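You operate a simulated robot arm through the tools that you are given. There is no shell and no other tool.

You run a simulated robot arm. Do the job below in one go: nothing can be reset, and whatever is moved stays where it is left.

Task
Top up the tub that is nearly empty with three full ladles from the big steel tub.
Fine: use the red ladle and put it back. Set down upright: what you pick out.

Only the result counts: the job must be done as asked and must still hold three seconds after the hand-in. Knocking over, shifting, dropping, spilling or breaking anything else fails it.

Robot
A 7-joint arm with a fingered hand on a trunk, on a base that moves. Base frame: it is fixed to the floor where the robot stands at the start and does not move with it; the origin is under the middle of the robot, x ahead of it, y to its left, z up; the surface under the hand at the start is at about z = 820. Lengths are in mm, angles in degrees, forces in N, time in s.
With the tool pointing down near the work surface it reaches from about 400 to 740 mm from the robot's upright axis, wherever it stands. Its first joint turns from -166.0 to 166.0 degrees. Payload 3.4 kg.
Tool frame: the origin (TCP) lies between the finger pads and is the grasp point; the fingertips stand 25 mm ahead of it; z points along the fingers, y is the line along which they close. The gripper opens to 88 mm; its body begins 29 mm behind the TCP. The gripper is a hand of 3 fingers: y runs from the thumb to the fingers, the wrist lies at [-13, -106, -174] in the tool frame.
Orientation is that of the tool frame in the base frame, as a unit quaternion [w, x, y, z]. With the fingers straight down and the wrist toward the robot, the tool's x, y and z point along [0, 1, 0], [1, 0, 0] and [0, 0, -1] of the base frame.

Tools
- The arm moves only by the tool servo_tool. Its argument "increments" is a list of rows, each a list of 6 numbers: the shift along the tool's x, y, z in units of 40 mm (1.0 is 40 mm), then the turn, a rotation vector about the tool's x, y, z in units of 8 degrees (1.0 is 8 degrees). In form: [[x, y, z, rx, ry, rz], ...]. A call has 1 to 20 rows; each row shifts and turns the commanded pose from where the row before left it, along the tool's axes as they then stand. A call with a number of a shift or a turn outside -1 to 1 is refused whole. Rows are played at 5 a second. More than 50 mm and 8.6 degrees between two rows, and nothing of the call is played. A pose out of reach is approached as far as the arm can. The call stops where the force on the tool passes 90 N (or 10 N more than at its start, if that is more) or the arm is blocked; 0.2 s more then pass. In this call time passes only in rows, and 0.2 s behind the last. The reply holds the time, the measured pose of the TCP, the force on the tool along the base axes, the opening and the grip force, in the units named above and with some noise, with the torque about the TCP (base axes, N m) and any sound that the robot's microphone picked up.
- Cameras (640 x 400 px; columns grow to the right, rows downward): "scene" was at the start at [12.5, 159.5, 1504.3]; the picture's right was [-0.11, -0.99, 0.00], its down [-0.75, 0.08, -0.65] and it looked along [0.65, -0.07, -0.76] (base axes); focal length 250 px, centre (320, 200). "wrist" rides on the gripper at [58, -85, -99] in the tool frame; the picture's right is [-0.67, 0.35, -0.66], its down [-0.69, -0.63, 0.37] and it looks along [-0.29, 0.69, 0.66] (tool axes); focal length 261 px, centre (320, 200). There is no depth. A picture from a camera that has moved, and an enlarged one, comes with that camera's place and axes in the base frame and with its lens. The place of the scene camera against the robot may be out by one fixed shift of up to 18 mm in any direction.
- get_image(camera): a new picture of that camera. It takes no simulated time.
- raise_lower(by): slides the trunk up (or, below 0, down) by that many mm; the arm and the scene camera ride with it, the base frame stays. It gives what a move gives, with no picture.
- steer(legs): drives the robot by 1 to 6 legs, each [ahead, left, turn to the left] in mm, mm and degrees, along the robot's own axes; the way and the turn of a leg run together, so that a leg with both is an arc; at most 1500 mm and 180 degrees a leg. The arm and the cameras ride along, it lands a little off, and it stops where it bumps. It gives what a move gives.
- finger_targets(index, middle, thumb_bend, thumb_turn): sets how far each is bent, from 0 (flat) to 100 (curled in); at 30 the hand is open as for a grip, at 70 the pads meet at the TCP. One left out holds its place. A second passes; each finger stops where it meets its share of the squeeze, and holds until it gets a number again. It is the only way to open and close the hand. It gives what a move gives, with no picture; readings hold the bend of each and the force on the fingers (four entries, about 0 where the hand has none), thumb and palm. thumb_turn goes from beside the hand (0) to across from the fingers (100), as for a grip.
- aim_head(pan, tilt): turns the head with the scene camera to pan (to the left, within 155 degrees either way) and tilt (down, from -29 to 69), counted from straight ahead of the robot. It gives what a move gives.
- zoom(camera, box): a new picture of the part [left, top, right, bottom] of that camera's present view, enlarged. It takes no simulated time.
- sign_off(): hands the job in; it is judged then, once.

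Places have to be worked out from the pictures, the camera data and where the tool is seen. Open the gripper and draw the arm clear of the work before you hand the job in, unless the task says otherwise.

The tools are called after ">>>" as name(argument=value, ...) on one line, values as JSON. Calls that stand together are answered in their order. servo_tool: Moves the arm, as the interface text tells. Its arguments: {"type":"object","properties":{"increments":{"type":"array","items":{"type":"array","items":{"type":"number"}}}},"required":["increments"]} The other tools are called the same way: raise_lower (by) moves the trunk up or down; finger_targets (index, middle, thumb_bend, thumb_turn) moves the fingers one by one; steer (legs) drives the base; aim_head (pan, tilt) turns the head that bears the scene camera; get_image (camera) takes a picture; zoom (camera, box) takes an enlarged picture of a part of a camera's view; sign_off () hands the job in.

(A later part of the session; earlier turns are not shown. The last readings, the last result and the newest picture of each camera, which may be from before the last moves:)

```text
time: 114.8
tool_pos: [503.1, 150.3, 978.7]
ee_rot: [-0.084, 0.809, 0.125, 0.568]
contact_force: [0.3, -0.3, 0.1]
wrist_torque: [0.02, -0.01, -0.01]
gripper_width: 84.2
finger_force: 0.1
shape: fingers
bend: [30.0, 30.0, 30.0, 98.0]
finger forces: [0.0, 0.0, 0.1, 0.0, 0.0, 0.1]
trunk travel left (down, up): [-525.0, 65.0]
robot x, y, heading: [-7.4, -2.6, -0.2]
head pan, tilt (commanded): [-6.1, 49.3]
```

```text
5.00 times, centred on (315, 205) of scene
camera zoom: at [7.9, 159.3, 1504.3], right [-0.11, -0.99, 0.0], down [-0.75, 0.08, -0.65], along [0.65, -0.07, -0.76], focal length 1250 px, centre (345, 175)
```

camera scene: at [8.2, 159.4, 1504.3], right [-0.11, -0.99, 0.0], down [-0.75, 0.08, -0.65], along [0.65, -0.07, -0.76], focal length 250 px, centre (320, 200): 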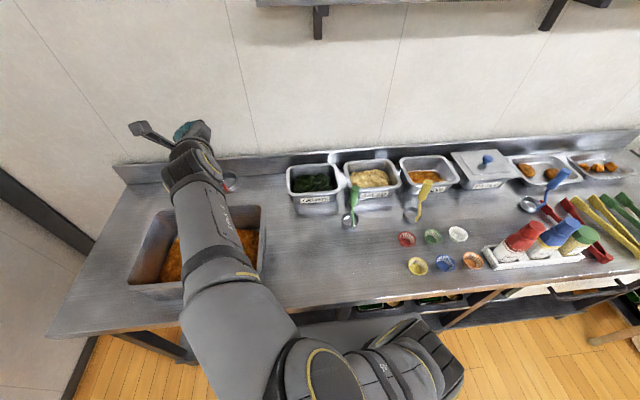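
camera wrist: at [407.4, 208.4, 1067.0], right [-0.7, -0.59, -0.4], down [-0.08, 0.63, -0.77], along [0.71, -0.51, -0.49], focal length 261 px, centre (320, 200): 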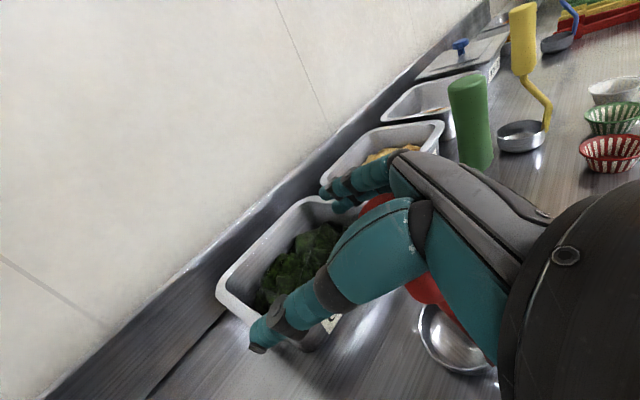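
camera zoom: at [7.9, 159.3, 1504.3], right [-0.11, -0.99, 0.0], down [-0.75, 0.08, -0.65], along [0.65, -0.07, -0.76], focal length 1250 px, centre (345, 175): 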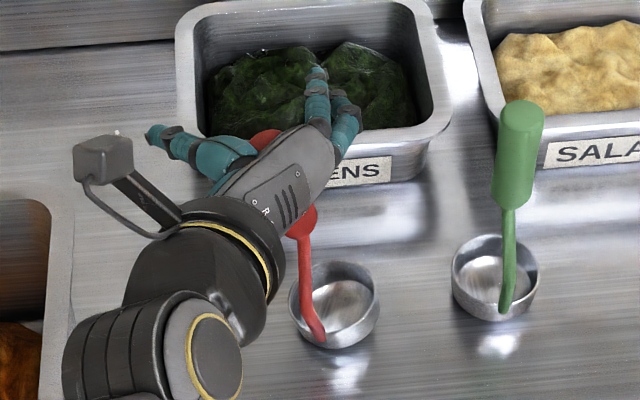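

The ladle stands on its own. I'm raising the hand straight up off it.

>>> servo_tool(increments=[[0.188, 0, -0.068, 0, 0, 0], [0.376, 0, -0.136, 0, 0, 0], [0.658, 0, -0.238, 0, 0, 0], [0.658, 0, -0.238, 0, 0, 0], [0.658, 0, -0.238, 0, 0, 0], [0.658, 0, -0.238, 0, 0, 0], [0.658, 0, -0.238, 0, 0, 0]])

>>> get_image(camera="wrist")

>>> zoom(camera="scene", box=[270, 165, 360, 245])

```text
time: 116.4
tool_pos: [502.2, 151.5, 1142.6]
ee_rot: [-0.085, 0.81, 0.126, 0.567]
contact_force: [0.0, -0.2, -0.7]
wrist_torque: [0.02, 0.0, 0.01]
gripper_width: 84.3
finger_force: 0.0
shape: fingers
bend: [30.0, 30.0, 30.0, 98.0]
finger forces: [0.0, 0.0, 0.1, 0.0, 0.0, 0.0]
trunk travel left (down, up): [-525.0, 65.0]
robot x, y, heading: [-7.0, -2.5, 0.1]
head pan, tilt (commanded): [-6.1, 49.3]
```

```text
taken
camera wrist: at [406.6, 209.2, 1230.1], right [-0.7, -0.59, -0.4], down [-0.08, 0.63, -0.77], along [0.71, -0.51, -0.49], focal length 261 px, centre (320, 200)
```

wrist: 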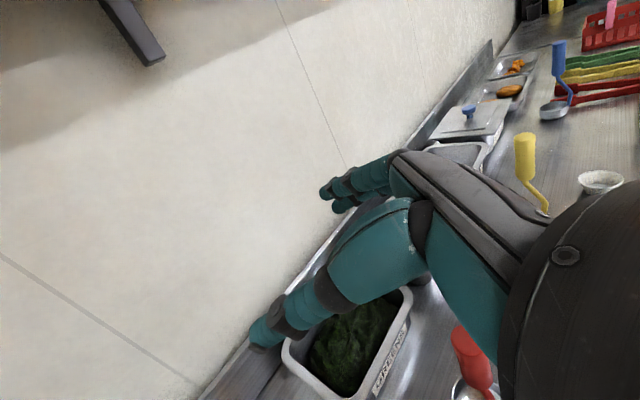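

```text
5.00 times, centred on (315, 205) of scene
camera zoom: at [7.9, 159.3, 1504.2], right [-0.11, -0.99, 0.0], down [-0.75, 0.08, -0.65], along [0.65, -0.07, -0.76], focal length 1250 px, centre (345, 175)
```

zoom: 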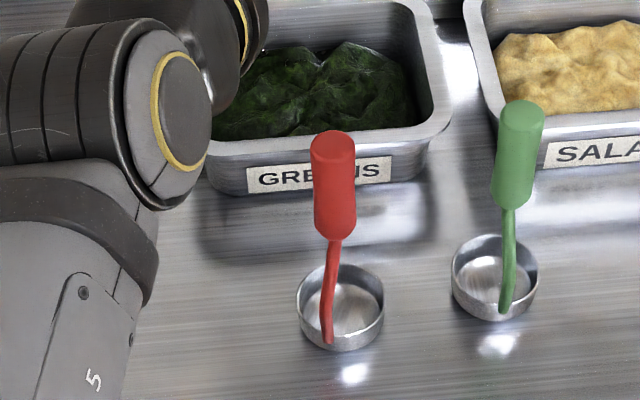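

The red ladle stands nicely upright near (461, 110). Before regripping, I'll use the empty hand to test whether the pouring pose at STEW (hand pointing ahead, wrist left) is reachable, moving high above everything.

>>> servo_tool(increments=[[-0.094, 0.845, -0.249, 0, 0, 0], [-0.094, 0.845, -0.249, 0, 0, 0], [-0.094, 0.845, -0.249, 0, 0, 0], [-0.094, 0.845, -0.249, 0, 0, 0], [-0.094, 0.845, -0.249, 0, 0, 0], [-0.094, 0.845, -0.249, 0, 0, 0], [-0.094, 0.845, -0.249, 0, 0, 0], [-0.094, 0.845, -0.249, 0, 0, 0], [-0.094, 0.845, -0.249, 0, 0, 0], [-0.094, 0.845, -0.249, 0, 0, 0], [-0.094, 0.845, -0.249, 0, 0, 0], [-0.094, 0.845, -0.249, 0, 0, 0], [-0.094, 0.845, -0.249, 0, 0, 0]])

>>> get_image(camera="scene")

>>> get_image(camera="wrist")

```text
time: 119.2
tool_pos: [502.5, -312.4, 1143.5]
ee_rot: [-0.085, 0.809, 0.126, 0.568]
contact_force: [-0.1, 0.4, 1.0]
wrist_torque: [0.0, -0.01, -0.03]
gripper_width: 84.2
finger_force: 0.0
shape: fingers
bend: [30.0, 30.0, 30.0, 98.0]
finger forces: [0.0, 0.0, 0.1, 0.0, 0.0, 0.0]
trunk travel left (down, up): [-525.0, 65.0]
robot x, y, heading: [-2.8, 2.2, 0.3]
head pan, tilt (commanded): [-6.1, 49.3]
```

```text
taken
camera scene: at [7.8, 158.6, 1504.4], right [-0.11, -0.99, 0.0], down [-0.75, 0.08, -0.65], along [0.65, -0.07, -0.76], focal length 250 px, centre (320, 200)
```

scene: 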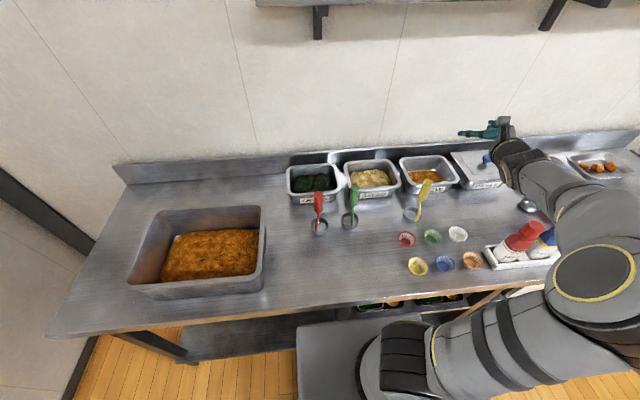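

```text
taken
camera wrist: at [406.0, -252.7, 1229.5], right [-0.7, -0.59, -0.41], down [-0.08, 0.63, -0.77], along [0.71, -0.51, -0.49], focal length 261 px, centre (320, 200)
```

wrist: 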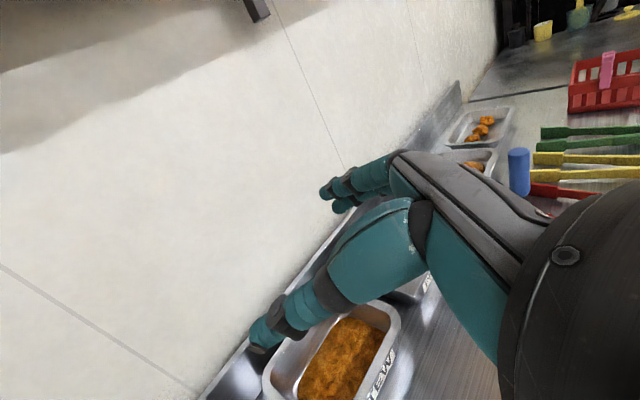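

That pose is fully reachable. I'm testing the rest of the pour tilt by pitching up past horizontal.

>>> servo_tool(increments=[[0, 0, 0, 0, 1, 0], [0, 0, 0, 0, 1, 0], [0, 0, 0, 0, 1, 0], [0, 0, 0, 0, 1, 0], [0, 0, 0, 0, 1, 0]])

>>> get_image(camera="scene")

```text
time: 120.4
tool_pos: [502.0, -309.4, 1141.9]
ee_rot: [-0.122, 0.565, 0.088, 0.811]
contact_force: [-0.3, 0.3, -0.1]
wrist_torque: [-0.01, 0.01, 0.04]
gripper_width: 84.4
finger_force: 0.0
shape: fingers
bend: [30.0, 30.0, 30.0, 98.0]
finger forces: [0.0, 0.0, 0.0, 0.1, 0.0, 0.0]
trunk travel left (down, up): [-525.0, 65.0]
robot x, y, heading: [-7.3, -2.3, -0.4]
head pan, tilt (commanded): [-6.1, 49.3]
```

```text
taken
camera scene: at [8.1, 159.1, 1504.3], right [-0.11, -0.99, 0.0], down [-0.75, 0.08, -0.65], along [0.65, -0.07, -0.76], focal length 250 px, centre (320, 200)
```

scene: 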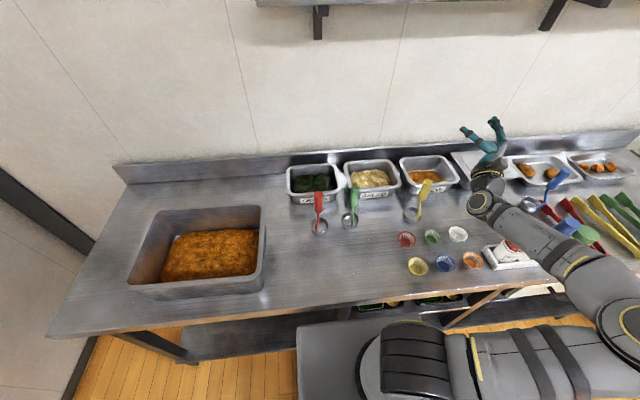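

Fully reachable, even 20° above horizontal, so pouring with a hand-from-above grip works here. I'm pitching back to vertical and returning above the ladle for the top-down grip.

>>> servo_tool(increments=[[0, 0, 0, 0, -1, 0], [0, 0, 0, 0, -1, 0], [0, 0, 0, 0, -1, 0], [0, 0, 0, 0, -1, 0], [0, 0, 0, 0, -1, 0], [0, 0, 0, 0, -1, 0], [0, 0, 0, 0, -1, 0], [0, 0, 0, 0, -1, 0], [0, 0, 0, 0, -1, 0], [0, 0, 0, 0, -1, 0], [0, 0, 0, 0, -1, 0], [0, 0, 0, 0, -1, 0], [0, 0, 0, 0, -1, 0], [0, 0, 0, 0, -0.8, 0]])

>>> servo_tool(increments=[[0.24, -0.95, 0, 0, 0, 0], [0.24, -0.95, 0, 0, 0, 0], [0.24, -0.95, 0, 0, 0, 0], [0.24, -0.95, 0, 0, 0, 0], [0.2, -0.95, 0, 0, 0, 0], [0.2, -0.95, 0, 0, 0, 0], [0.2, -0.95, 0, 0, 0, 0], [0.2, -0.95, 0, 0, 0, 0], [0.2, -0.95, 0, 0, 0, 0], [0.2, -0.95, 0, 0, 0, 0], [0.1, -0.8, 0, 0, 0, 0]])

>>> get_image(camera="wrist")

>>> get_image(camera="scene")

```text
time: 123.4
tool_pos: [501.6, -309.5, 1143.0]
ee_rot: [0.003, 0.989, 0.15, -0.003]
contact_force: [0.3, 1.1, 0.5]
wrist_torque: [-0.01, 0.01, 0.01]
gripper_width: 84.7
finger_force: 0.1
shape: fingers
bend: [30.0, 30.0, 30.0, 98.0]
finger forces: [0.0, 0.1, 0.0, 0.1, 0.0, 0.1]
trunk travel left (down, up): [-525.0, 65.0]
robot x, y, heading: [-2.9, 0.9, -0.2]
head pan, tilt (commanded): [-6.1, 49.3]
```

```text
time: 125.8
tool_pos: [464.6, 111.5, 1140.5]
ee_rot: [0.004, 0.989, 0.151, -0.003]
contact_force: [0.5, 0.7, -0.1]
wrist_torque: [0.0, 0.02, 0.02]
gripper_width: 84.2
finger_force: 0.0
shape: fingers
bend: [30.0, 30.0, 30.0, 98.0]
finger forces: [0.1, 0.0, 0.0, 0.0, 0.0, 0.0]
trunk travel left (down, up): [-525.0, 65.0]
robot x, y, heading: [-11.5, -4.1, -0.3]
head pan, tilt (commanded): [-6.1, 49.3]
```

```text
taken
camera wrist: at [494.1, 209.0, 1238.4], right [-0.53, -0.53, 0.66], down [-0.84, 0.39, -0.37], along [-0.07, -0.75, -0.66], focal length 261 px, centre (320, 200)
```

wrist: 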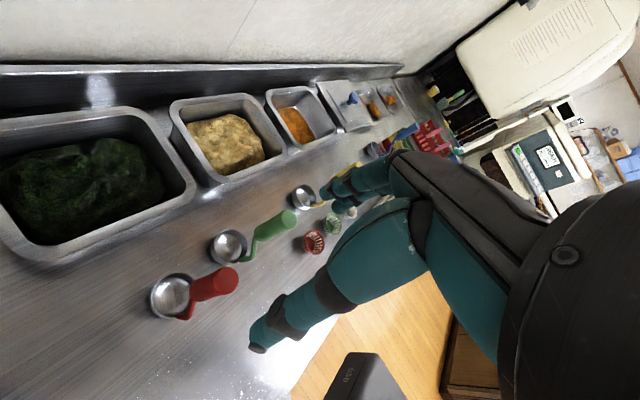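

```text
taken
camera scene: at [8.1, 159.7, 1504.2], right [-0.11, -0.99, 0.0], down [-0.75, 0.08, -0.65], along [0.65, -0.07, -0.76], focal length 250 px, centre (320, 200)
```

scene: 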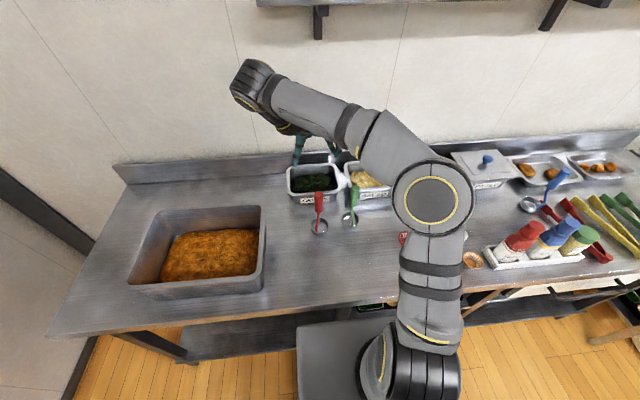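

I'm above the ladle with the hand vertical. I'm zooming to fix the handle tip position.

>>> zoom(camera="wrist", box=[130, 230, 290, 340])

>>> zoom(camera="scene", box=[290, 180, 350, 240])

```text
3.64 times, centred on (210, 285) of wrist
camera zoom: at [494.1, 209.0, 1238.4], right [-0.53, -0.53, 0.66], down [-0.84, 0.39, -0.37], along [-0.07, -0.75, -0.66], focal length 948 px, centre (720, -109)
```

zoom: 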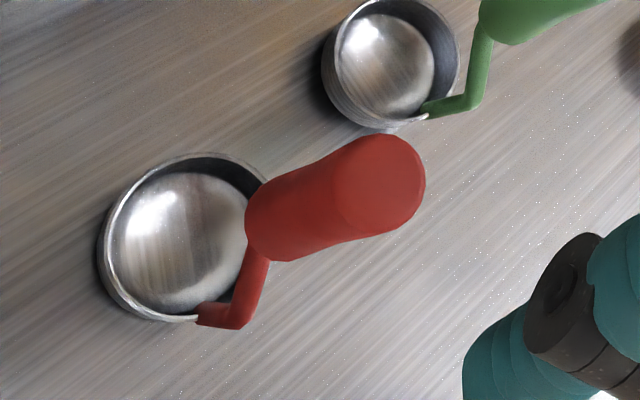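

```text
6.67 times, centred on (320, 210) of scene
camera zoom: at [8.1, 159.7, 1504.2], right [-0.11, -0.99, 0.0], down [-0.75, 0.08, -0.65], along [0.65, -0.07, -0.76], focal length 1666 px, centre (320, 133)
```

zoom: 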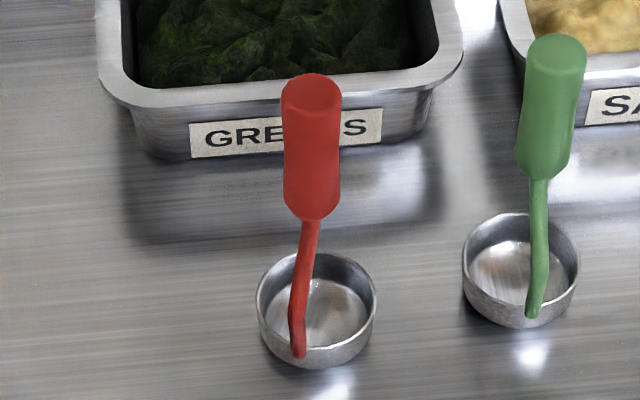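

The handle axis is at (460.5, 107). I'm descending over it, first to just above grip height.

>>> servo_tool(increments=[[-0.055, 0.077, 0.7, 0, 0, 0], [0, 0, 0.85, 0, 0, 0], [0, 0, 0.85, 0, 0, 0], [0, 0, 0.85, 0, 0, 0], [0, 0, 0.5, 0, 0, 0]])

>>> get_image(camera="wrist")

>>> zoom(camera="scene", box=[270, 150, 370, 240])

```text
time: 127.0
tool_pos: [463.9, 104.7, 989.0]
ee_rot: [0.003, 0.989, 0.151, -0.002]
contact_force: [-0.3, 0.2, -0.1]
wrist_torque: [-0.01, 0.01, 0.02]
gripper_width: 84.2
finger_force: 0.1
shape: fingers
bend: [30.0, 30.0, 30.0, 98.0]
finger forces: [0.0, 0.0, 0.1, 0.0, 0.1, 0.1]
trunk travel left (down, up): [-525.0, 65.0]
robot x, y, heading: [-4.2, -3.6, -0.3]
head pan, tilt (commanded): [-6.1, 49.3]
```

```text
taken
camera wrist: at [493.0, 203.1, 1087.5], right [-0.53, -0.53, 0.66], down [-0.84, 0.39, -0.37], along [-0.07, -0.75, -0.66], focal length 261 px, centre (320, 200)
```

wrist: 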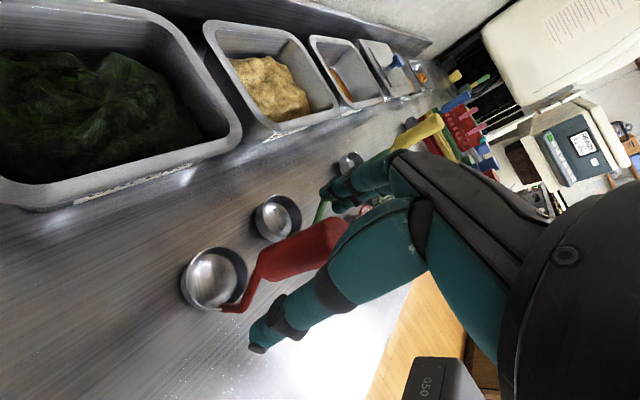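

```text
4.44 times, centred on (320, 195) of scene
camera zoom: at [8.1, 159.3, 1504.3], right [-0.11, -0.99, 0.0], down [-0.75, 0.08, -0.65], along [0.65, -0.07, -0.76], focal length 1111 px, centre (320, 222)
```

zoom: 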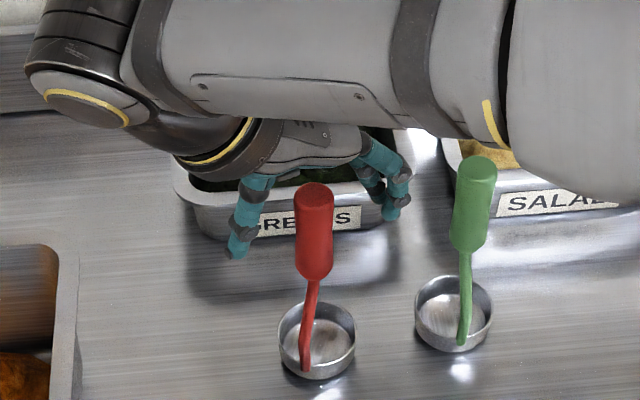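

The handle is between thumb and fingers. I'm lowering the last 19 mm, so the handle top comes up to the palm, and centring by 3 mm.

>>> servo_tool(increments=[[0.012, -0.08, 0.15, 0, 0, 0], [0, 0, 0.2, 0, 0, 0], [0, 0, 0.12, 0, 0, 0]])

>>> zoom(camera="scene", box=[280, 160, 360, 230])

>>> get_image(camera="wrist")

```text
time: 127.8
tool_pos: [462.4, 107.9, 971.7]
ee_rot: [0.003, 0.989, 0.151, -0.002]
contact_force: [0.0, 0.5, 0.2]
wrist_torque: [0.03, -0.03, 0.03]
gripper_width: 84.2
finger_force: 0.0
shape: fingers
bend: [30.0, 30.0, 30.0, 98.0]
finger forces: [0.0, 0.0, 0.1, 0.1, 0.0, 0.0]
trunk travel left (down, up): [-525.0, 65.0]
robot x, y, heading: [-5.2, 0.3, -0.3]
head pan, tilt (commanded): [-6.1, 49.3]
```

```text
5.71 times, centred on (320, 195) of scene
camera zoom: at [8.0, 159.3, 1504.3], right [-0.11, -0.99, 0.0], down [-0.75, 0.08, -0.65], along [0.65, -0.07, -0.76], focal length 1428 px, centre (320, 229)
```

zoom: 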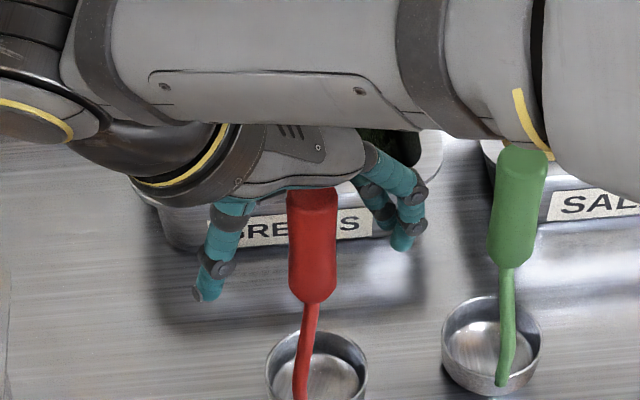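

```text
taken
camera wrist: at [492.4, 206.7, 1069.6], right [-0.53, -0.53, 0.66], down [-0.84, 0.39, -0.37], along [-0.07, -0.75, -0.66], focal length 261 px, centre (320, 200)
```

wrist: 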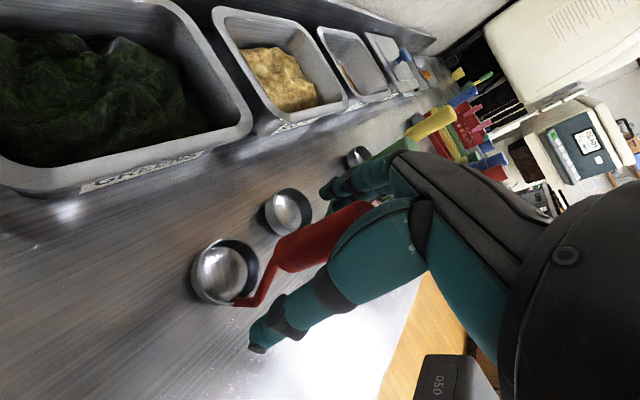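

The handle top is right at the palm underside and centred between thumb and fingers. I'm nudging down until the palm just touches it.

>>> servo_tool(increments=[[0, 0, 0.05, 0, 0, 0], [0, 0, 0, 0, 0, 0]])

>>> servo_tool(increments=[[0, 0, 0.05, 0, 0, 0], [0, 0, 0, 0, 0, 0]])

```text
time: 128.4
tool_pos: [462.5, 109.3, 969.0]
ee_rot: [0.003, 0.988, 0.151, -0.003]
contact_force: [-0.1, 0.1, 0.3]
wrist_torque: [0.01, -0.01, 0.02]
gripper_width: 84.6
finger_force: 0.0
shape: fingers
bend: [30.0, 30.0, 30.0, 98.0]
finger forces: [0.0, 0.1, 0.1, 0.0, 0.0, 0.1]
trunk travel left (down, up): [-525.0, 65.0]
robot x, y, heading: [-5.4, 2.6, -0.1]
head pan, tilt (commanded): [-6.1, 49.3]
```

```text
time: 129.0
tool_pos: [463.8, 108.4, 966.7]
ee_rot: [0.002, 0.988, 0.151, -0.002]
contact_force: [0.1, -0.3, -0.3]
wrist_torque: [0.02, 0.02, 0.0]
gripper_width: 84.5
finger_force: 0.0
shape: fingers
bend: [30.0, 30.0, 30.0, 98.0]
finger forces: [0.1, 0.1, 0.1, 0.1, 0.0, 0.0]
trunk travel left (down, up): [-525.0, 65.0]
robot x, y, heading: [-6.8, -0.4, -0.3]
head pan, tilt (commanded): [-6.1, 49.3]
```

No palm contact at 967. I'm continuing in small steps.

>>> servo_tool(increments=[[0, 0, 0.05, 0, 0, 0], [0, 0, 0, 0, 0, 0]])

>>> servo_tool(increments=[[0, 0, 0.05, 0, 0, 0], [0, 0, 0, 0, 0, 0]])

>>> servo_tool(increments=[[0, 0, 0.05, 0, 0, 0], [0, 0, 0, 0, 0, 0]])

```text
time: 129.6
tool_pos: [463.3, 107.6, 966.1]
ee_rot: [0.003, 0.989, 0.151, -0.002]
contact_force: [1.2, 0.4, -0.2]
wrist_torque: [0.01, 0.0, 0.02]
gripper_width: 84.2
finger_force: 0.0
shape: fingers
bend: [30.0, 30.0, 30.0, 98.0]
finger forces: [0.0, 0.1, 0.1, 0.0, 0.0, 0.1]
trunk travel left (down, up): [-525.0, 65.0]
robot x, y, heading: [-6.4, 1.4, 0.0]
head pan, tilt (commanded): [-6.1, 49.3]
```

```text
time: 130.2
tool_pos: [463.2, 108.9, 964.0]
ee_rot: [0.002, 0.988, 0.152, -0.002]
contact_force: [1.2, -0.4, -0.1]
wrist_torque: [-0.03, 0.02, 0.03]
gripper_width: 84.7
finger_force: 0.2
shape: fingers
bend: [30.0, 30.0, 30.0, 98.0]
finger forces: [0.0, 0.0, 0.0, 0.0, 0.0, 0.0]
trunk travel left (down, up): [-525.0, 65.0]
robot x, y, heading: [-6.6, 1.9, -0.4]
head pan, tilt (commanded): [-6.1, 49.3]
```

```text
time: 130.8
tool_pos: [464.0, 108.6, 961.8]
ee_rot: [0.003, 0.989, 0.151, -0.002]
contact_force: [0.4, 0.3, -0.4]
wrist_torque: [-0.02, 0.0, 0.05]
gripper_width: 84.5
finger_force: 0.0
shape: fingers
bend: [30.0, 30.0, 30.0, 98.0]
finger forces: [0.0, 0.0, 0.0, 0.1, 0.0, 0.0]
trunk travel left (down, up): [-525.0, 65.0]
robot x, y, heading: [-5.8, -0.6, -0.2]
head pan, tilt (commanded): [-6.1, 49.3]
```

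Still no palm contact at 962. I'm continuing a few more steps; there's room since the fingertips are still above the stem.

>>> servo_tool(increments=[[0, 0, 0.06, 0, 0, 0], [0, 0, 0, 0, 0, 0]])

>>> servo_tool(increments=[[0, 0, 0.06, 0, 0, 0], [0, 0, 0, 0, 0, 0]])

>>> servo_tool(increments=[[0, 0, 0.06, 0, 0, 0], [0, 0, 0, 0, 0, 0]])

>>> zoom(camera="scene", box=[280, 160, 360, 230])

```text
time: 131.4
tool_pos: [462.6, 108.1, 958.0]
ee_rot: [0.002, 0.988, 0.151, -0.002]
contact_force: [-0.2, 0.2, 0.0]
wrist_torque: [0.04, 0.01, -0.01]
gripper_width: 84.1
finger_force: 0.1
shape: fingers
bend: [30.0, 30.0, 30.0, 98.0]
finger forces: [0.1, 0.1, 0.0, 0.1, 0.1, 0.0]
trunk travel left (down, up): [-525.0, 65.0]
robot x, y, heading: [-3.7, 3.6, -0.3]
head pan, tilt (commanded): [-6.1, 49.3]
```

```text
time: 132.0
tool_pos: [462.8, 108.8, 956.2]
ee_rot: [0.003, 0.989, 0.151, -0.002]
contact_force: [1.3, 0.2, 0.0]
wrist_torque: [0.01, 0.0, 0.02]
gripper_width: 84.5
finger_force: 0.0
shape: fingers
bend: [30.0, 30.0, 30.0, 98.0]
finger forces: [0.0, 0.0, 0.0, 0.1, 0.0, 0.0]
trunk travel left (down, up): [-525.0, 65.0]
robot x, y, heading: [-4.7, -1.2, -0.1]
head pan, tilt (commanded): [-6.1, 49.3]
```

```text
time: 132.6
tool_pos: [462.3, 108.2, 954.8]
ee_rot: [0.004, 0.988, 0.152, -0.003]
contact_force: [-0.7, -0.1, 0.5]
wrist_torque: [0.03, -0.03, 0.0]
gripper_width: 84.4
finger_force: 0.8
shape: fingers
bend: [30.0, 30.0, 30.0, 98.0]
finger forces: [0.0, 0.0, 0.0, 0.0, 0.1, 0.5]
trunk travel left (down, up): [-525.0, 65.0]
robot x, y, heading: [-2.3, -3.1, -0.2]
head pan, tilt (commanded): [-6.1, 49.3]
```

```text
5.71 times, centred on (320, 195) of scene
camera zoom: at [8.0, 159.3, 1504.3], right [-0.11, -0.99, 0.0], down [-0.75, 0.08, -0.65], along [0.65, -0.07, -0.76], focal length 1428 px, centre (320, 229)
```

zoom: 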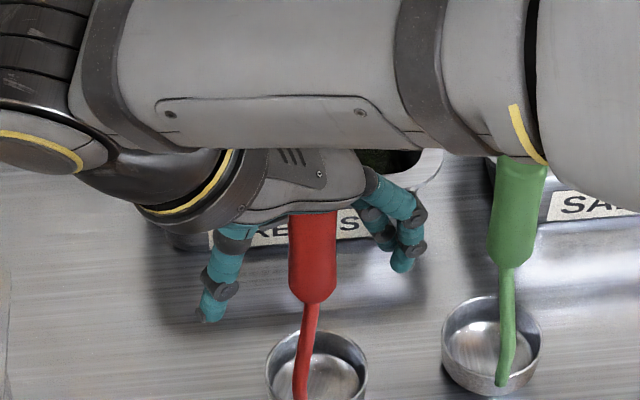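

Light palm contact at z 955, so the handle top is seated. I'm closing fingers and thumb in stages.

>>> finger_targets(index=58, middle=58, thumb_bend=56, thumb_turn=100)

>>> finger_targets(index=66, middle=66, thumb_bend=64)

>>> zoom(camera="scene", box=[280, 160, 360, 230])

>>> zoom(camera="wrist", box=[160, 160, 460, 360])

```text
time: 133.6
tool_pos: [463.2, 108.4, 953.8]
ee_rot: [0.003, 0.989, 0.151, -0.002]
contact_force: [-0.2, -0.7, 0.2]
wrist_torque: [0.05, 0.0, -0.02]
gripper_width: 27.8
finger_force: 0.5
shape: fingers
bend: [57.0, 57.0, 56.0, 100.0]
finger forces: [0.0, 0.0, 0.0, 0.0, 0.0, 0.3]
trunk travel left (down, up): [-525.0, 65.0]
robot x, y, heading: [-4.8, -2.2, -0.3]
head pan, tilt (commanded): [-6.1, 49.3]
```

```text
time: 134.6
tool_pos: [461.3, 107.9, 955.1]
ee_rot: [0.004, 0.988, 0.152, -0.002]
contact_force: [0.0, 0.4, -1.3]
wrist_torque: [-0.04, 0.04, 0.02]
gripper_width: 16.6
finger_force: 3.4
shape: fingers
bend: [63.0, 64.0, 60.0, 100.0]
finger forces: [1.6, 1.9, 0.0, 0.1, 3.3, 0.1]
trunk travel left (down, up): [-525.0, 65.0]
robot x, y, heading: [-7.9, 0.8, -0.0]
head pan, tilt (commanded): [-6.1, 49.3]
```

```text
5.71 times, centred on (320, 195) of scene
camera zoom: at [8.0, 159.3, 1504.3], right [-0.11, -0.99, 0.0], down [-0.75, 0.08, -0.65], along [0.65, -0.07, -0.76], focal length 1428 px, centre (320, 229)
```

zoom: 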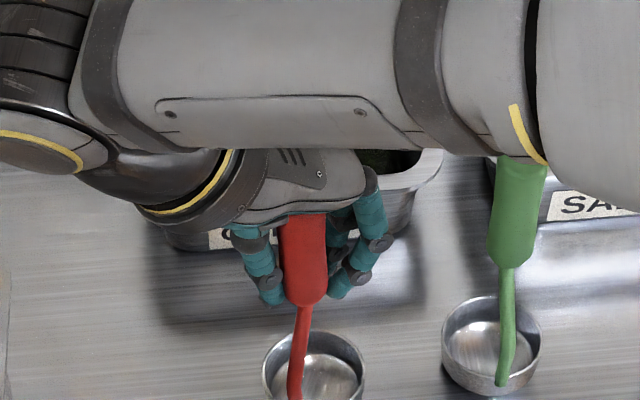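

```text
2.00 times, centred on (310, 260) of wrist
camera zoom: at [492.3, 206.1, 1052.7], right [-0.53, -0.53, 0.66], down [-0.84, 0.39, -0.37], along [-0.07, -0.75, -0.66], focal length 521 px, centre (340, 80)
```

zoom: 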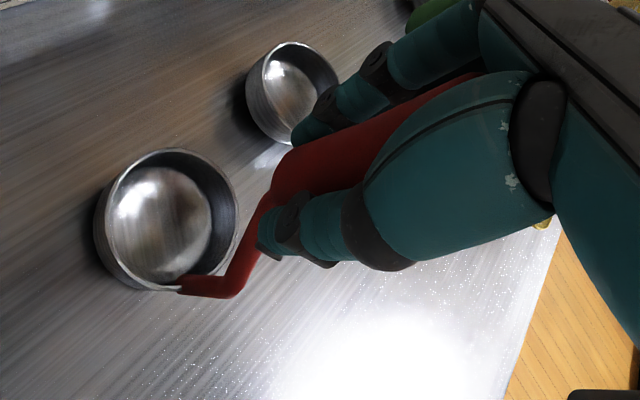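

Balanced contact (index 1.6, middle 1.9, thumb 3.3 N) with the thumb square. I'm tightening to 76.

>>> finger_targets(index=76, middle=76, thumb_bend=74, thumb_turn=100)

>>> zoom(camera="scene", box=[280, 160, 360, 230])

>>> zoom(camera="wrist", box=[160, 160, 460, 360])

```text
time: 135.6
tool_pos: [462.5, 107.6, 954.3]
ee_rot: [0.003, 0.989, 0.151, -0.002]
contact_force: [0.4, -0.4, 0.1]
wrist_torque: [0.0, 0.01, 0.04]
gripper_width: 14.1
finger_force: 16.1
shape: fingers
bend: [73.0, 65.0, 61.0, 100.0]
finger forces: [8.3, 8.4, 0.0, 0.1, 16.1, 0.1]
trunk travel left (down, up): [-525.0, 65.0]
robot x, y, heading: [-7.2, 0.0, -0.3]
head pan, tilt (commanded): [-6.1, 49.3]
```

```text
5.71 times, centred on (320, 195) of scene
camera zoom: at [8.1, 159.3, 1504.3], right [-0.11, -0.99, 0.0], down [-0.75, 0.08, -0.65], along [0.65, -0.07, -0.76], focal length 1428 px, centre (320, 229)
```

zoom: 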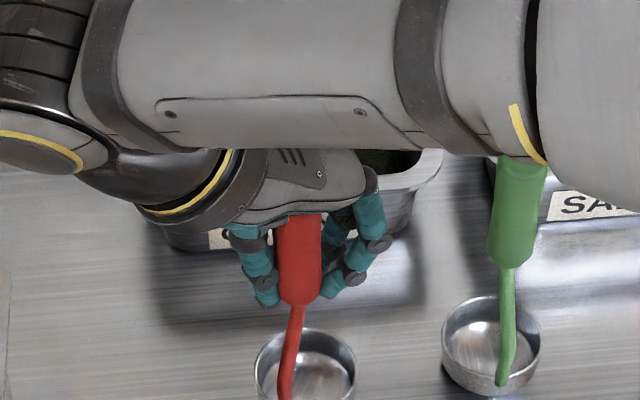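

```text
2.00 times, centred on (310, 260) of wrist
camera zoom: at [492.4, 206.1, 1052.7], right [-0.53, -0.53, 0.66], down [-0.84, 0.39, -0.37], along [-0.07, -0.75, -0.66], focal length 521 px, centre (340, 80)
```

zoom: 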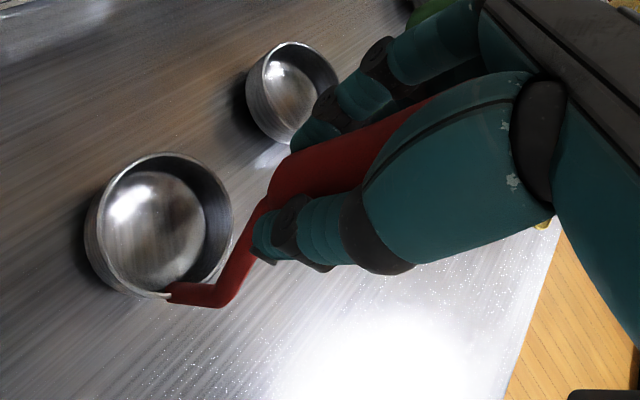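

The forces are well balanced (8.3, 8.4 and 16.1 N) and the thumb isn't deflecting. I'm waiting a moment to check for creep before lifting.

>>> servo_tool(increments=[[0, 0, 0, 0, 0, 0], [0, 0, 0, 0, 0, 0], [0, 0, 0, 0, 0, 0], [0, 0, 0, 0, 0, 0], [0, 0, 0, 0, 0, 0], [0, 0, 0, 0, 0, 0], [0, 0, 0, 0, 0, 0], [0, 0, 0, 0, 0, 0]])

>>> zoom(camera="wrist", box=[160, 160, 460, 360])

```text
time: 137.4
tool_pos: [463.9, 107.9, 954.3]
ee_rot: [0.003, 0.988, 0.152, -0.002]
contact_force: [-0.3, -0.7, 0.7]
wrist_torque: [0.02, 0.03, 0.0]
gripper_width: 14.1
finger_force: 16.4
shape: fingers
bend: [73.0, 65.0, 61.0, 100.0]
finger forces: [8.4, 8.4, 0.1, 0.0, 16.0, 0.0]
trunk travel left (down, up): [-525.0, 65.0]
robot x, y, heading: [-5.3, 1.8, -0.1]
head pan, tilt (commanded): [-6.1, 49.3]
```

```text
2.00 times, centred on (310, 260) of wrist
camera zoom: at [492.4, 206.1, 1052.7], right [-0.53, -0.53, 0.66], down [-0.84, 0.39, -0.37], along [-0.07, -0.75, -0.66], focal length 521 px, centre (340, 80)
```

zoom: 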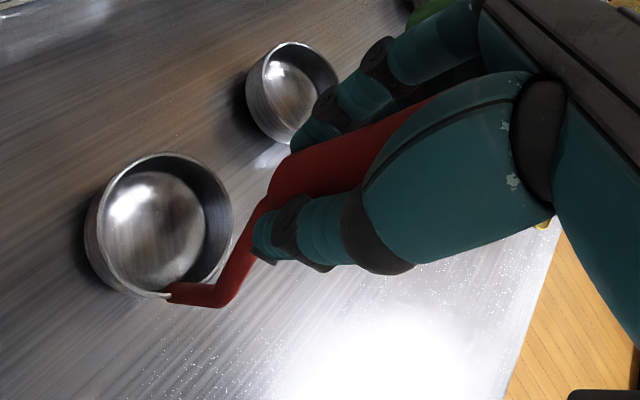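

No creep at all. I'm lifting 60 mm and doing a tilt test at low height, watching the wrist view for any movement of the ladle in the hand.

>>> servo_tool(increments=[[0, 0, -0.3, 0, 0, 0], [0, 0, -0.6, 0, 0, 0], [0, 0, -0.6, 0, 0, 0]])

>>> get_image(camera="wrist")

>>> servo_tool(increments=[[0, 0, 0, 0, 0.8, 0], [0, 0, 0, 0, 0.8, 0], [0, 0, 0, 0, 0.8, 0], [0, 0, 0, 0, 0.8, 0], [0, 0, 0, 0, 0.8, 0]])

>>> get_image(camera="wrist")

```text
time: 138.2
tool_pos: [464.3, 108.1, 1014.8]
ee_rot: [0.003, 0.988, 0.152, -0.003]
contact_force: [-0.8, 0.0, -1.3]
wrist_torque: [0.02, 0.02, 0.0]
gripper_width: 14.0
finger_force: 16.8
shape: fingers
bend: [73.0, 72.0, 61.0, 100.0]
finger forces: [8.7, 8.4, 0.0, 0.0, 15.9, 0.1]
trunk travel left (down, up): [-525.0, 65.0]
robot x, y, heading: [-4.6, -2.1, 0.1]
head pan, tilt (commanded): [-6.1, 49.3]
```

```text
taken
camera wrist: at [493.7, 206.3, 1112.5], right [-0.53, -0.53, 0.66], down [-0.84, 0.39, -0.37], along [-0.07, -0.75, -0.66], focal length 261 px, centre (320, 200)
```

wrist: 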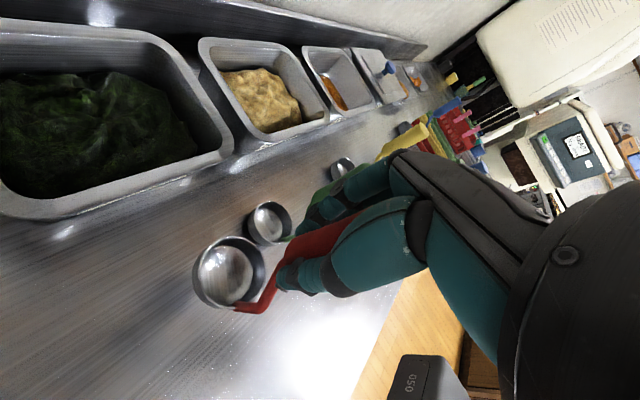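

```text
time: 139.4
tool_pos: [464.1, 110.5, 1013.4]
ee_rot: [-0.038, 0.95, 0.146, 0.272]
contact_force: [0.1, -0.6, -1.4]
wrist_torque: [-0.03, 0.07, 0.02]
gripper_width: 14.0
finger_force: 17.1
shape: fingers
bend: [74.0, 72.0, 61.0, 100.0]
finger forces: [8.7, 8.8, 0.0, 0.0, 16.2, 0.0]
trunk travel left (down, up): [-525.0, 65.0]
robot x, y, heading: [-4.5, -0.4, 0.1]
head pan, tilt (commanded): [-6.1, 49.3]
```

```text
taken
camera wrist: at [434.6, 188.8, 1127.8], right [-0.77, -0.61, 0.21], down [-0.56, 0.48, -0.67], along [0.31, -0.63, -0.71], focal length 261 px, centre (320, 200)
```

wrist: 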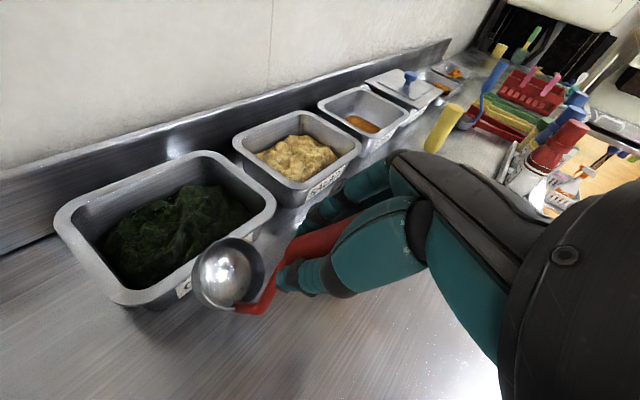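

The ladle hasn't moved in the hand (cup still at the same pixel) and the grip is 17 N. I'm raising more, then continuing the tilt test past 100°.

>>> servo_tool(increments=[[-0.53, 0, -0.848, 0, 0, 0], [-0.53, 0, -0.848, 0, 0, 0], [0, 0, 0, 0, 0.8, 0], [0, 0, 0, 0, 0.8, 0], [0, 0, 0, 0, 0.8, 0], [0, 0, 0, 0, 0.8, 0], [0, 0, 0, 0, 0.8, 0], [0, 0, 0, 0, 0.8, 0], [0, 0, 0, 0, 0.8, 0], [0, 0, 0, 0, 0.8, 0]])

>>> get_image(camera="wrist")

>>> get_image(camera="scene")

```text
time: 141.2
tool_pos: [367.0, 169.3, 1013.0]
ee_rot: [-0.233, 0.864, 0.141, 0.423]
contact_force: [-0.3, -1.0, -1.1]
wrist_torque: [-0.06, 0.07, 0.02]
gripper_width: 14.2
finger_force: 16.6
shape: fingers
bend: [74.0, 73.0, 61.0, 100.0]
finger forces: [8.7, 8.8, 0.1, 0.0, 15.4, 0.0]
out of reach, approached as far as the arm can: row 5, 6, 7, 8, 9
trunk travel left (down, up): [-525.0, 65.0]
robot x, y, heading: [-5.6, -1.0, -0.4]
head pan, tilt (commanded): [-6.1, 49.3]
stopped in row 9: the arm was blocked; the commanded pose is now the measured one
```

```text
taken
camera wrist: at [296.7, 191.4, 1136.2], right [-0.69, -0.67, -0.28], down [-0.45, 0.69, -0.56], along [0.57, -0.26, -0.78], focal length 261 px, centre (320, 200)
```

wrist: 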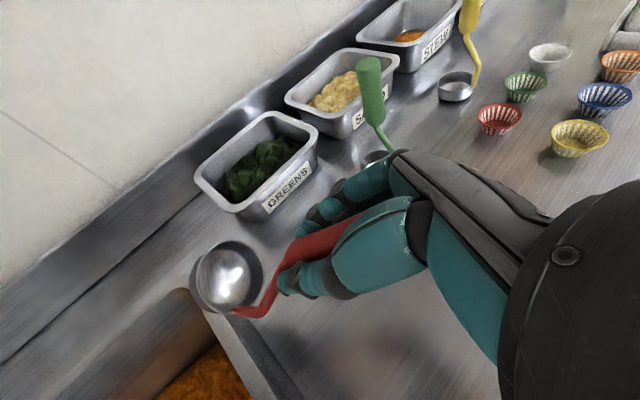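

```text
taken
camera scene: at [7.4, 159.1, 1503.9], right [-0.11, -0.99, 0.0], down [-0.75, 0.08, -0.65], along [0.65, -0.07, -0.76], focal length 250 px, centre (320, 200)
```

scene: 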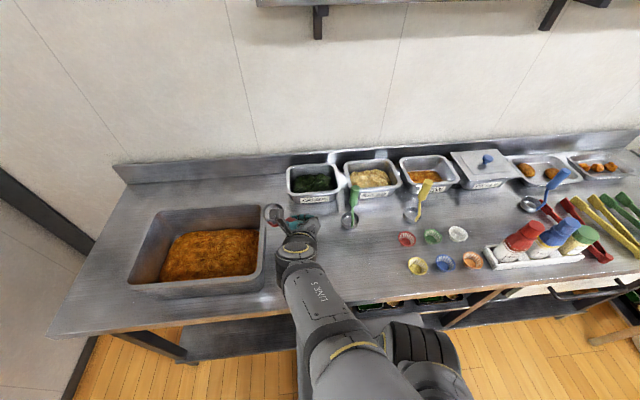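

I used a wrong sign for "up", so the arm pulled in toward the body and stopped. Nothing was hit and the ladle hasn't moved in the hand at all. I'm recovering: straight up first, then forward-right to open space.

>>> servo_tool(increments=[[0.53, -0.19, -0.355, 0, 0, 0], [0.53, -0.19, -0.355, 0, 0, 0], [0.53, -0.19, -0.355, 0, 0, 0], [0.32, 0.567, 0.18, 0, 0, 0], [0.32, 0.567, 0.18, 0, 0, 0], [0.32, 0.567, 0.18, 0, 0, 0], [0.32, 0.567, 0.18, 0, 0, 0]])

>>> get_image(camera="wrist")

>>> get_image(camera="scene")

```text
time: 142.8
tool_pos: [456.6, 107.4, 1094.8]
ee_rot: [-0.23, 0.864, 0.14, 0.426]
contact_force: [0.3, 0.2, -0.4]
wrist_torque: [-0.06, 0.06, 0.0]
gripper_width: 14.1
finger_force: 16.3
shape: fingers
bend: [74.0, 73.0, 61.0, 100.0]
finger forces: [8.8, 8.7, 0.0, 0.0, 15.2, 0.0]
trunk travel left (down, up): [-525.0, 65.0]
robot x, y, heading: [-4.4, 2.1, -0.1]
head pan, tilt (commanded): [-6.1, 49.3]
```

```text
taken
camera wrist: at [386.7, 130.3, 1217.4], right [-0.69, -0.67, -0.28], down [-0.44, 0.7, -0.57], along [0.58, -0.27, -0.77], focal length 261 px, centre (320, 200)
```

wrist: 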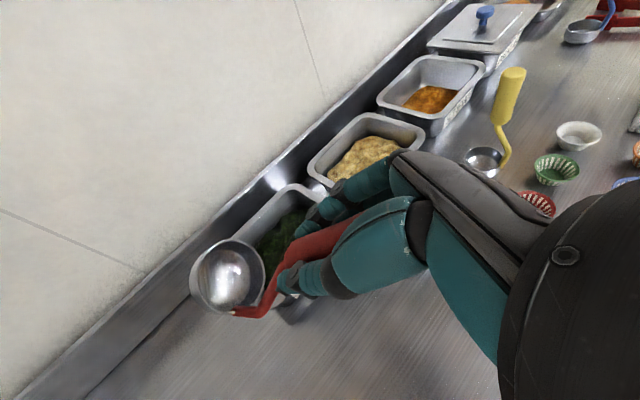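

```text
taken
camera scene: at [8.5, 159.2, 1504.0], right [-0.11, -0.99, 0.0], down [-0.75, 0.08, -0.65], along [0.65, -0.07, -0.76], focal length 250 px, centre (320, 200)
```

scene: 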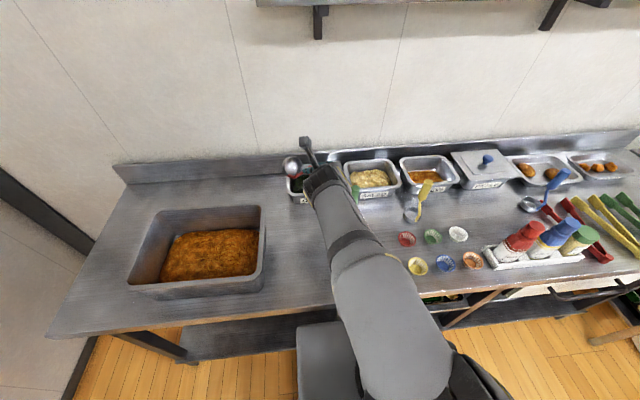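

Recovered, and the ladle is rock-steady in the new grip even after tilting. I'm rotating to vertical with a yaw suited for the big tub and moving over it.

>>> servo_tool(increments=[[0.021, 0, 0, 0.021, -0.739, -0.474], [0, 0, 0, 0.021, -0.739, -0.474], [0, 0, 0, 0.021, -0.739, -0.474], [0, 0, 0, 0.021, -0.739, -0.474], [0, 0, 0, 0.021, -0.739, -0.474], [0, 0, 0, 0.021, -0.739, -0.474], [0, 0, 0, 0.021, -0.739, -0.474], [0, 0, 0, 0.021, -0.739, -0.474], [0, 0, 0, 0.021, -0.739, -0.474], [0, 0, 0, 0.021, -0.739, -0.474]])

>>> servo_tool(increments=[[0.3, -0.3, -0.3, 0, 0, 0], [0.6, -0.6, -0.3, 0, 0, 0], [0.627, -0.625, -0.3, 0, 0, 0], [0.627, -0.625, 0, 0, 0, 0], [0.627, -0.625, 0, 0, 0, 0], [0.627, -0.625, 0, 0, 0, 0], [0.627, -0.625, 0, 0, 0, 0], [0.627, -0.625, 0, 0, 0, 0], [0.627, -0.625, 0, 0, 0, 0], [0.35, -0.35, 0, 0, 0, 0]])

>>> get_image(camera="wrist")

>>> get_image(camera="scene")

```text
time: 145.1
tool_pos: [456.9, 108.1, 1095.2]
ee_rot: [0.0, 0.866, 0.499, -0.002]
contact_force: [1.0, -0.1, -0.8]
wrist_torque: [-0.03, -0.02, -0.03]
gripper_width: 14.0
finger_force: 15.8
shape: fingers
bend: [74.0, 73.0, 61.0, 100.0]
finger forces: [9.2, 7.8, 0.0, 0.0, 14.7, 0.0]
trunk travel left (down, up): [-525.0, 65.0]
robot x, y, heading: [-5.8, 2.5, -0.1]
head pan, tilt (commanded): [-6.1, 49.3]
```

```text
time: 147.2
tool_pos: [375.5, 415.5, 1132.5]
ee_rot: [0.0, 0.867, 0.498, -0.001]
contact_force: [0.2, -0.2, -0.3]
wrist_torque: [-0.02, 0.02, -0.03]
gripper_width: 14.1
finger_force: 15.9
shape: fingers
bend: [74.0, 73.0, 61.0, 100.0]
finger forces: [9.2, 8.0, 0.0, 0.0, 14.8, 0.0]
trunk travel left (down, up): [-525.0, 65.0]
robot x, y, heading: [-4.7, 2.6, -0.4]
head pan, tilt (commanded): [-6.1, 49.3]
```

```text
taken
camera wrist: at [331.4, 506.7, 1231.1], right [-0.03, -0.75, 0.66], down [-0.89, -0.28, -0.36], along [0.46, -0.6, -0.66], focal length 261 px, centre (320, 200)
```

wrist: 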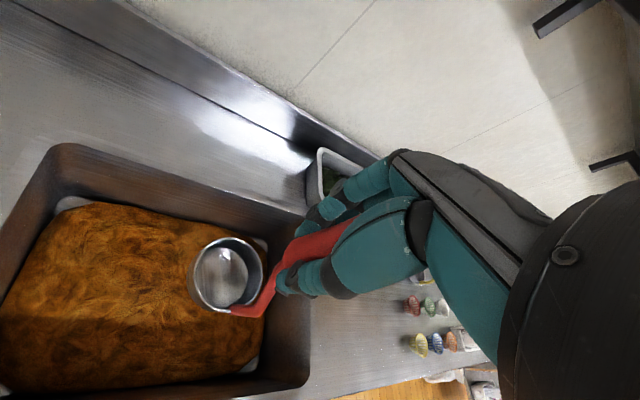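

```text
taken
camera scene: at [8.1, 160.0, 1504.2], right [-0.11, -0.99, 0.0], down [-0.75, 0.08, -0.65], along [0.65, -0.07, -0.76], focal length 250 px, centre (320, 200)
```

scene: 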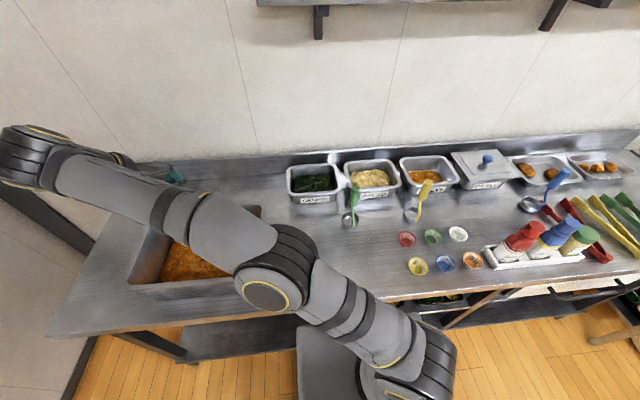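

The ladle is steady and the cup is over the middle of the big tub. I'm zooming to judge the food surface and tub walls before dipping.

>>> zoom(camera="wrist", box=[0, 130, 340, 400])

>>> zoom(camera="scene", box=[110, 180, 290, 310])

```text
1.48 times, centred on (170, 265) of wrist
camera zoom: at [331.4, 506.7, 1231.1], right [-0.03, -0.75, 0.66], down [-0.89, -0.28, -0.36], along [0.46, -0.6, -0.66], focal length 386 px, centre (542, 104)
```

zoom: 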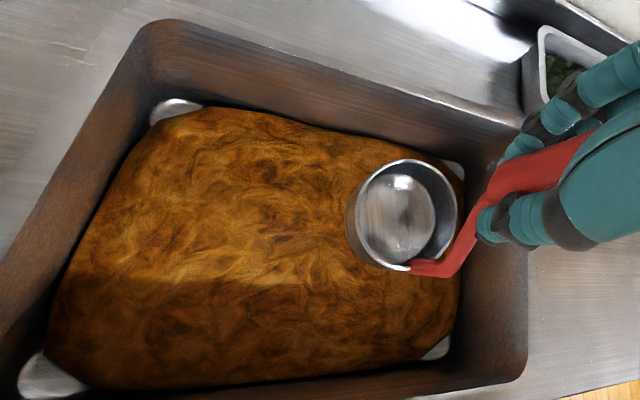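

```text
3.08 times, centred on (200, 245) of scene
camera zoom: at [8.1, 160.0, 1504.2], right [-0.11, -0.99, 0.0], down [-0.75, 0.08, -0.65], along [0.65, -0.07, -0.76], focal length 769 px, centre (689, 62)
```

zoom: 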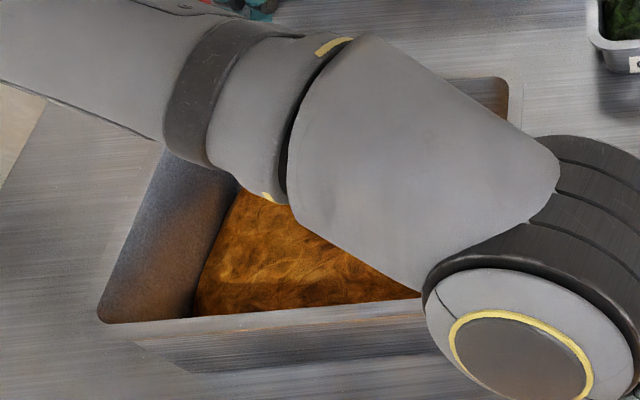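

The tub floor spans about x 295–479 and y 283–547 with vertical walls; food is around z 850 at the edges and higher in the middle. I'll dip with the cup tilted about 30°, sweep, and level out inside the food. First I'm tilting and lowering to just above it.

>>> servo_tool(increments=[[-0.06, 0.09, 0, 0, 0.75, 0], [-0.06, 0.09, 0, 0, 0.75, 0], [-0.06, 0.09, 0, 0, 0.75, 0], [-0.06, 0.09, 0, 0, 0.75, 0], [-0.06, 0.09, 0, 0, 0.75, 0], [-0.375, 0, 0.65, 0, 0, 0], [-0.375, 0, 0.65, 0, 0, 0], [-0.375, 0, 0.65, 0, 0, 0], [-0.375, 0, 0.65, 0, 0, 0]])

>>> get_image(camera="wrist")

>>> get_image(camera="scene")

```text
time: 149.2
tool_pos: [384.8, 395.8, 1010.5]
ee_rot: [-0.13, 0.836, 0.483, 0.224]
contact_force: [-0.1, 0.3, -1.3]
wrist_torque: [-0.06, 0.04, 0.0]
gripper_width: 14.1
finger_force: 16.0
shape: fingers
bend: [74.0, 73.0, 61.0, 100.0]
finger forces: [8.8, 8.5, 0.0, 0.0, 15.2, 0.1]
trunk travel left (down, up): [-525.0, 65.0]
robot x, y, heading: [-4.7, -1.1, -0.1]
head pan, tilt (commanded): [-6.1, 49.3]
```

```text
taken
camera wrist: at [311.8, 437.9, 1124.2], right [-0.15, -0.96, 0.23], down [-0.75, -0.04, -0.66], along [0.64, -0.27, -0.72], focal length 261 px, centre (320, 200)
```

wrist: 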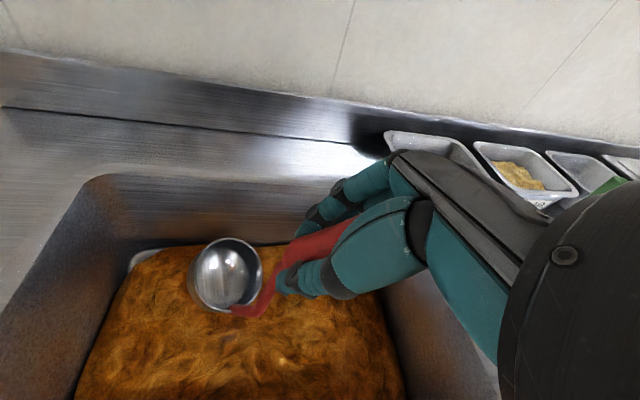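

```text
taken
camera scene: at [8.2, 159.7, 1504.2], right [-0.11, -0.99, 0.0], down [-0.75, 0.08, -0.65], along [0.65, -0.07, -0.76], focal length 250 px, centre (320, 200)
```

scene: 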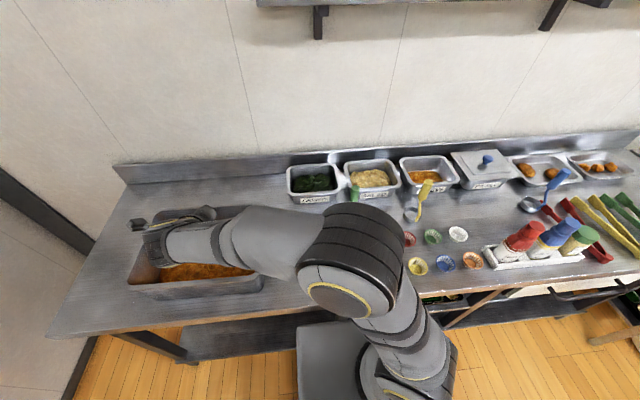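

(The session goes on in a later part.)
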